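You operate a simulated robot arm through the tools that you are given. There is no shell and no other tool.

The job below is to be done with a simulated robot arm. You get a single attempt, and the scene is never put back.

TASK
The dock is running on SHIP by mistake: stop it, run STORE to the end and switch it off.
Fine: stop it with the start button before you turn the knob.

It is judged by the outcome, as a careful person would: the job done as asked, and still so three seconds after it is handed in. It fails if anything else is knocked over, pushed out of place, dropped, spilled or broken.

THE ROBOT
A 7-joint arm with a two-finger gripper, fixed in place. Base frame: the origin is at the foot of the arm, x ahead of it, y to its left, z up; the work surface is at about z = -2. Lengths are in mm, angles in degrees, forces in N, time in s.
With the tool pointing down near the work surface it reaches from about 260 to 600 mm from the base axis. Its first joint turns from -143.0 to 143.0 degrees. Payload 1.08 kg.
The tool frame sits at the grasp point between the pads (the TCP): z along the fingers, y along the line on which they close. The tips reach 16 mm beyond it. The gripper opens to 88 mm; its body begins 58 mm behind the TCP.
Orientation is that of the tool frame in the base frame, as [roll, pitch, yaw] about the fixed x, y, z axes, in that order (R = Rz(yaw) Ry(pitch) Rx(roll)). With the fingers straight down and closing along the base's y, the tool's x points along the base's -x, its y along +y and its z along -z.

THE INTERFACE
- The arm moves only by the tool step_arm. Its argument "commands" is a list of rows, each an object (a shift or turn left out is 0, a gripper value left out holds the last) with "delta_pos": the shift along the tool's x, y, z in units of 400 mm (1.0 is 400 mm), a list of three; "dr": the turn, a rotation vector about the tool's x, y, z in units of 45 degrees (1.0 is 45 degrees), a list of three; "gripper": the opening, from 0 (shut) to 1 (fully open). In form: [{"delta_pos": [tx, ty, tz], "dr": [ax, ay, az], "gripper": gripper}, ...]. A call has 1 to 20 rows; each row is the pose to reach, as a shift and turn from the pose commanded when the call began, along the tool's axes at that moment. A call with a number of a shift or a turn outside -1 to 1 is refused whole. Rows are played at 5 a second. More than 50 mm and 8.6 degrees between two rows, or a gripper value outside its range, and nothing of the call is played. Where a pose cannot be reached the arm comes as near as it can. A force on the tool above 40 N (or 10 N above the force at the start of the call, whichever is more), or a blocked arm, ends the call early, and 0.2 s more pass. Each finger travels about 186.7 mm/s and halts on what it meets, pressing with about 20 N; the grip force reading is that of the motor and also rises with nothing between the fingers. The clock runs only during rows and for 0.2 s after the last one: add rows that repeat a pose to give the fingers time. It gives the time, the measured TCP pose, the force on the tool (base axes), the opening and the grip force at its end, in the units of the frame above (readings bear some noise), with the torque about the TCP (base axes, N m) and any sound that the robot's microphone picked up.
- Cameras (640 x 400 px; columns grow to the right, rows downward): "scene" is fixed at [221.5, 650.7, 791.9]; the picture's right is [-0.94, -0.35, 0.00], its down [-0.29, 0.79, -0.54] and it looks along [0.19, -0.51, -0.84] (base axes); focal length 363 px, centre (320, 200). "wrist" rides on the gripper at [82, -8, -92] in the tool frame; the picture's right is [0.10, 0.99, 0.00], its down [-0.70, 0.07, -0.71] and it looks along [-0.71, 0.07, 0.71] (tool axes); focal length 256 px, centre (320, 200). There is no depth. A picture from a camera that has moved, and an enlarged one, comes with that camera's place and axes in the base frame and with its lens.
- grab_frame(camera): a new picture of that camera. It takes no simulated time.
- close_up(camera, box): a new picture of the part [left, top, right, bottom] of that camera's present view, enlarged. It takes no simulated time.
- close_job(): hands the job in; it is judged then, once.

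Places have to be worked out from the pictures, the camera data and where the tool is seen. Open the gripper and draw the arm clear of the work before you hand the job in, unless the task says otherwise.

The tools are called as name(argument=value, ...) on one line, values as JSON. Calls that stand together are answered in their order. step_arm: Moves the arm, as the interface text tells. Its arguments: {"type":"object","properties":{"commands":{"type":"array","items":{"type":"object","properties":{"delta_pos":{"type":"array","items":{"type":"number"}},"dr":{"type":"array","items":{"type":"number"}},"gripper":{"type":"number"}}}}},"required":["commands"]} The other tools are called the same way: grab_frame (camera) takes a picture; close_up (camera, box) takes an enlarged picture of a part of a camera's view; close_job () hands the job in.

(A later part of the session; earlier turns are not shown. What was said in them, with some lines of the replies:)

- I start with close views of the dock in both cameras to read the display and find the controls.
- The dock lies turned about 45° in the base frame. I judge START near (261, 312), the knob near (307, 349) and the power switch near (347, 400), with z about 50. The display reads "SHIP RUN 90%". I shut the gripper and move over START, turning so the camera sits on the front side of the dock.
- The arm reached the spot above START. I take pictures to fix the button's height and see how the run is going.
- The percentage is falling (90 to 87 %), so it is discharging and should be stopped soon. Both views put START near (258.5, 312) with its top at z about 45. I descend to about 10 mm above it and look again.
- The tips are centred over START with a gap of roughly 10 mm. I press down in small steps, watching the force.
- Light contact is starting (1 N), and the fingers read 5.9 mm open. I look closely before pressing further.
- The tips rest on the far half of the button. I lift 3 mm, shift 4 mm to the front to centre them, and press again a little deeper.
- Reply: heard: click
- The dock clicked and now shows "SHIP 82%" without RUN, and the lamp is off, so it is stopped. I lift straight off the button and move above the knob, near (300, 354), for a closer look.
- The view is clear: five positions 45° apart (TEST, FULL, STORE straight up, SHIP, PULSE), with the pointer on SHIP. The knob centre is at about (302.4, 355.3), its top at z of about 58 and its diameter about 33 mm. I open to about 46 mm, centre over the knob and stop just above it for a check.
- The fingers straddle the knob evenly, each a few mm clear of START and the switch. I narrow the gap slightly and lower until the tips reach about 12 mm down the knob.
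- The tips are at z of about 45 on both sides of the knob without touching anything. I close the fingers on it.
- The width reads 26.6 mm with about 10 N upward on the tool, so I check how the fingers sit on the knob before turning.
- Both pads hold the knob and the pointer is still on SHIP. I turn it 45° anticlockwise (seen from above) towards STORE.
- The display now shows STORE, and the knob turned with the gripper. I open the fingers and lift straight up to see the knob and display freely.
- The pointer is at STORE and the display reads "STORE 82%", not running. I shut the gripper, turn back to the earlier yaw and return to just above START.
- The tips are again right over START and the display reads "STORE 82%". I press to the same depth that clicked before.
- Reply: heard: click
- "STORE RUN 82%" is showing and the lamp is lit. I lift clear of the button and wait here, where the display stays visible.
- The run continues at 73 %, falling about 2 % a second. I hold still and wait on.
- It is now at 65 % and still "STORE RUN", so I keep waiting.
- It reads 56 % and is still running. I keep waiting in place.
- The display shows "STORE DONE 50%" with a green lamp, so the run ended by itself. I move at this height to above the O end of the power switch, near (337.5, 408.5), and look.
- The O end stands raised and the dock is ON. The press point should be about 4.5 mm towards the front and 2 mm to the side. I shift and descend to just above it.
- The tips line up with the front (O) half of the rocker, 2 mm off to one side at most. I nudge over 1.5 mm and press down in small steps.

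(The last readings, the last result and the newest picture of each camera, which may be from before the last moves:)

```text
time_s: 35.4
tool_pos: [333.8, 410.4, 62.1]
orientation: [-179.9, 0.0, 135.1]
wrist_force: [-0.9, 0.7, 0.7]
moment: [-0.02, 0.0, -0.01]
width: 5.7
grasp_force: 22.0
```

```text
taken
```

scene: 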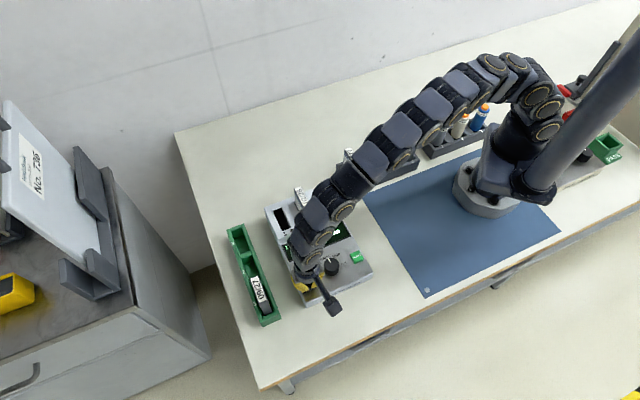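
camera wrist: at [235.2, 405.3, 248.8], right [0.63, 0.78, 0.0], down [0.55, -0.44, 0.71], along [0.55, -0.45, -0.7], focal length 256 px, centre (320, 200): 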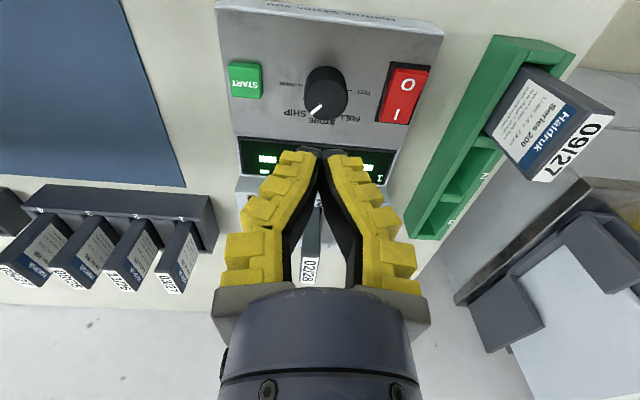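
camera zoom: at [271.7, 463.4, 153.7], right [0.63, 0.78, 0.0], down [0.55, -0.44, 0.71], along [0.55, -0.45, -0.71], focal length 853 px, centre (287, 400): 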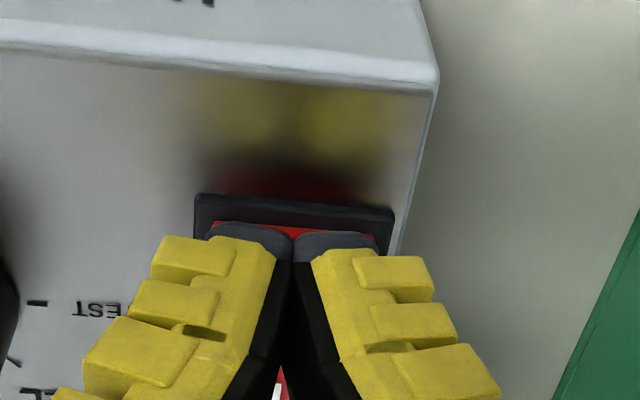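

The tips touch the O end and the display is still lit. I press a further 5 mm in small steps.

step_arm(commands=[{"delta_pos": [0, 0, 0.004], "gripper": 0}, {"delta_pos": [0, 0, 0.008], "gripper": 0}, {"delta_pos": [0, 0, 0.012], "gripper": 0}])

close_up(camera="wrist", box=[200, 80, 440, 230])

close_up(camera="scene", box=[260, 180, 380, 290])

```text
time_s: 36.2
tool_pos: [335.2, 411.5, 59.4]
orientation: [179.9, 0.0, 135.0]
wrist_force: [-3.3, -4.3, 14.2]
moment: [-0.06, -0.04, -0.14]
width: 6.0
grasp_force: 22.1
```

```text
2.67 times, centred on (320, 155) of wrist
camera zoom: at [272.0, 463.9, 150.3], right [0.63, 0.78, 0.0], down [0.55, -0.44, 0.71], along [0.55, -0.45, -0.7], focal length 683 px, centre (320, 320)
```

zoom: 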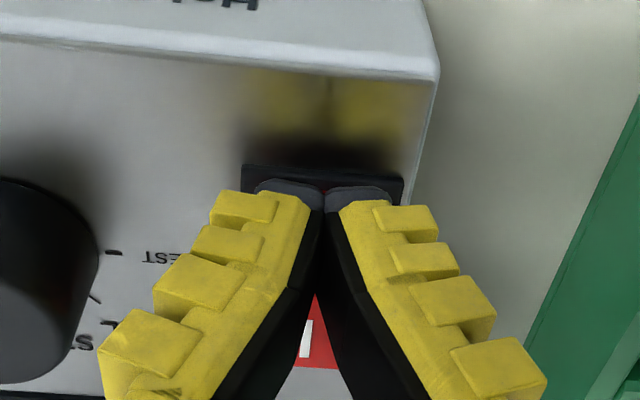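

```text
3.64 times, centred on (320, 235) of scene
camera zoom: at [221.5, 650.7, 791.9], right [-0.94, -0.35, 0.0], down [-0.29, 0.79, -0.54], along [0.19, -0.51, -0.84], focal length 1320 px, centre (320, 73)
```

zoom: 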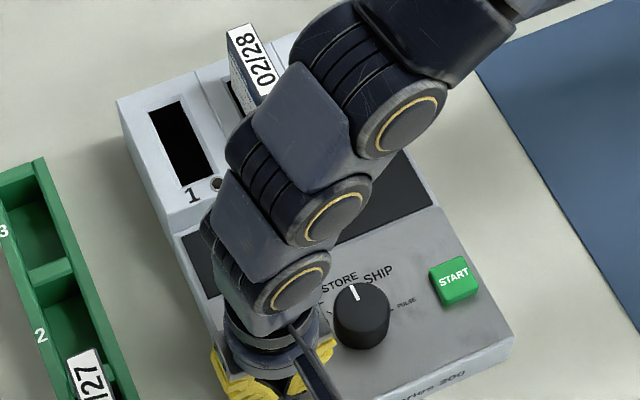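

The display has gone dark at 14 N of press. I lift straight up and move clear to confirm the switch stays at O.

step_arm(commands=[{"delta_pos": [0, 0, -0.05], "gripper": 0}, {"delta_pos": [0, 0, -0.15], "gripper": 0}, {"delta_pos": [0, 0, -0.25], "gripper": 0}, {"delta_pos": [0, 0, -0.35], "gripper": 0}, {"delta_pos": [0, 0, -0.35], "gripper": 0}])

close_up(camera="scene", box=[250, 170, 390, 310])

grab_frame(camera="wrist")

```text
time_s: 37.4
tool_pos: [333.6, 411.7, 197.3]
orientation: [180.0, -0.1, 135.1]
wrist_force: [0.7, 0.4, -0.8]
moment: [-0.02, 0.02, -0.03]
width: 0.1
grasp_force: 22.2
```

```text
2.86 times, centred on (320, 240) of scene
camera zoom: at [221.5, 650.7, 791.9], right [-0.94, -0.35, 0.0], down [-0.29, 0.79, -0.54], along [0.19, -0.51, -0.84], focal length 1037 px, centre (320, 86)
```

zoom: 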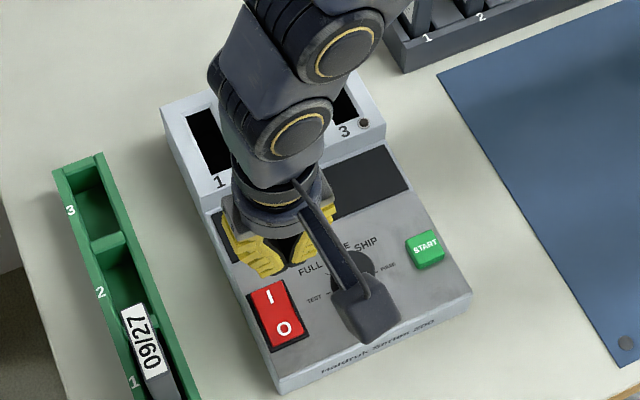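

```text
taken
camera wrist: at [271.1, 462.3, 289.1], right [0.63, 0.78, 0.0], down [0.55, -0.44, 0.71], along [0.55, -0.45, -0.71], focal length 256 px, centre (320, 200)
```

wrist: 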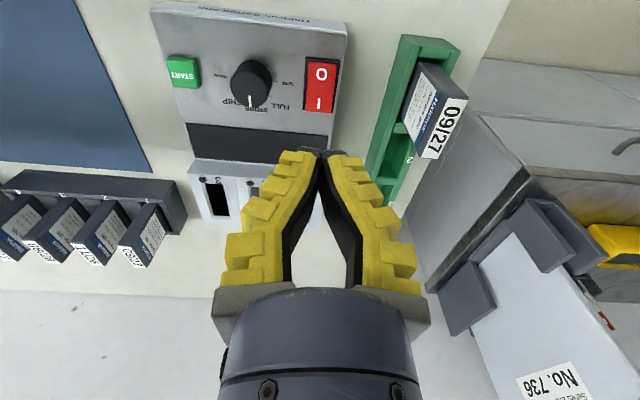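

The dock stays dark with the rocker at O and the knob on STORE. I rise, open the gripper and withdraw to the starting place, then do a last check of the scene.

step_arm(commands=[{"delta_pos": [0, 0, -0.1], "gripper": 0}, {"delta_pos": [0, 0, -0.2], "gripper": 0}, {"delta_pos": [0, 0, -0.3], "gripper": 0.5}, {"delta_pos": [0, 0, -0.385], "gripper": 1}, {"delta_pos": [-0.087, -0.033, -0.385], "gripper": 1}, {"delta_pos": [-0.174, -0.067, -0.385], "gripper": 1}, {"delta_pos": [-0.26, -0.1, -0.385], "gripper": 1}, {"delta_pos": [-0.26, -0.1, -0.385], "gripper": 1}, {"delta_pos": [-0.26, -0.1, -0.385], "gripper": 1}])

grab_frame(camera="scene")

close_up(camera="scene", box=[250, 170, 390, 310])

```text
time_s: 39.4
tool_pos: [380.4, 309.2, 352.0]
orientation: [180.0, 0.0, 135.1]
wrist_force: [0.3, 0.3, -0.4]
moment: [0.0, -0.02, 0.0]
width: 88.0
grasp_force: 0.1
```

```text
taken
```

scene: 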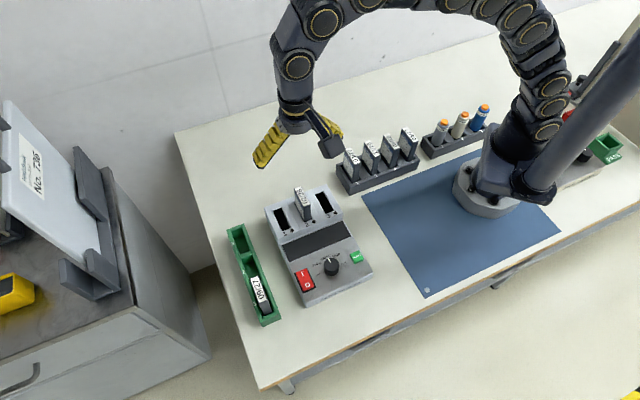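

```text
2.86 times, centred on (320, 240) of scene
camera zoom: at [221.5, 650.7, 791.9], right [-0.94, -0.35, 0.0], down [-0.29, 0.79, -0.54], along [0.19, -0.51, -0.84], focal length 1037 px, centre (320, 86)
```

zoom: 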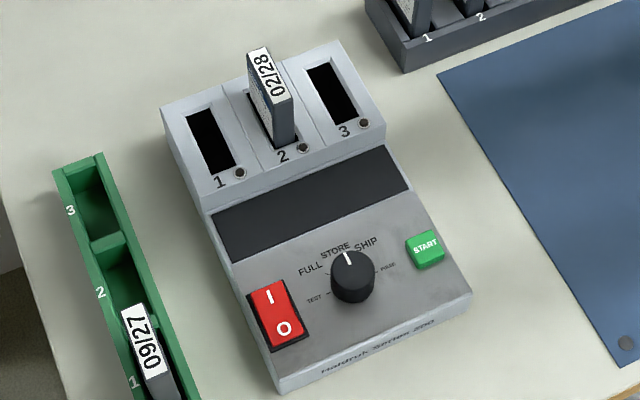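

The dock is off, with its display and lamp dark and the knob on STORE. The battery is still in slot 2, nothing else has moved, and the arm is clear with the gripper open. I hand the job in.

close_job()

```text
The job is handed in.
```

The job is done and handed in. I don't have the judge's result.

- **Stop:** I stopped the SHIP run with the start button at 82 %, before touching the knob.
- **STORE run:** I turned the knob one position to STORE and pressed start again. The run ended by itself, and the display showed "STORE DONE 50%" with a green lamp.
- **Switch-off:** I pressed the O side of the power switch. The display and lamp went dark and stayed dark after I lifted off.

In the last picture the battery was still in slot 2 and nothing else on the bench had moved. The arm was drawn clear with the gripper open.
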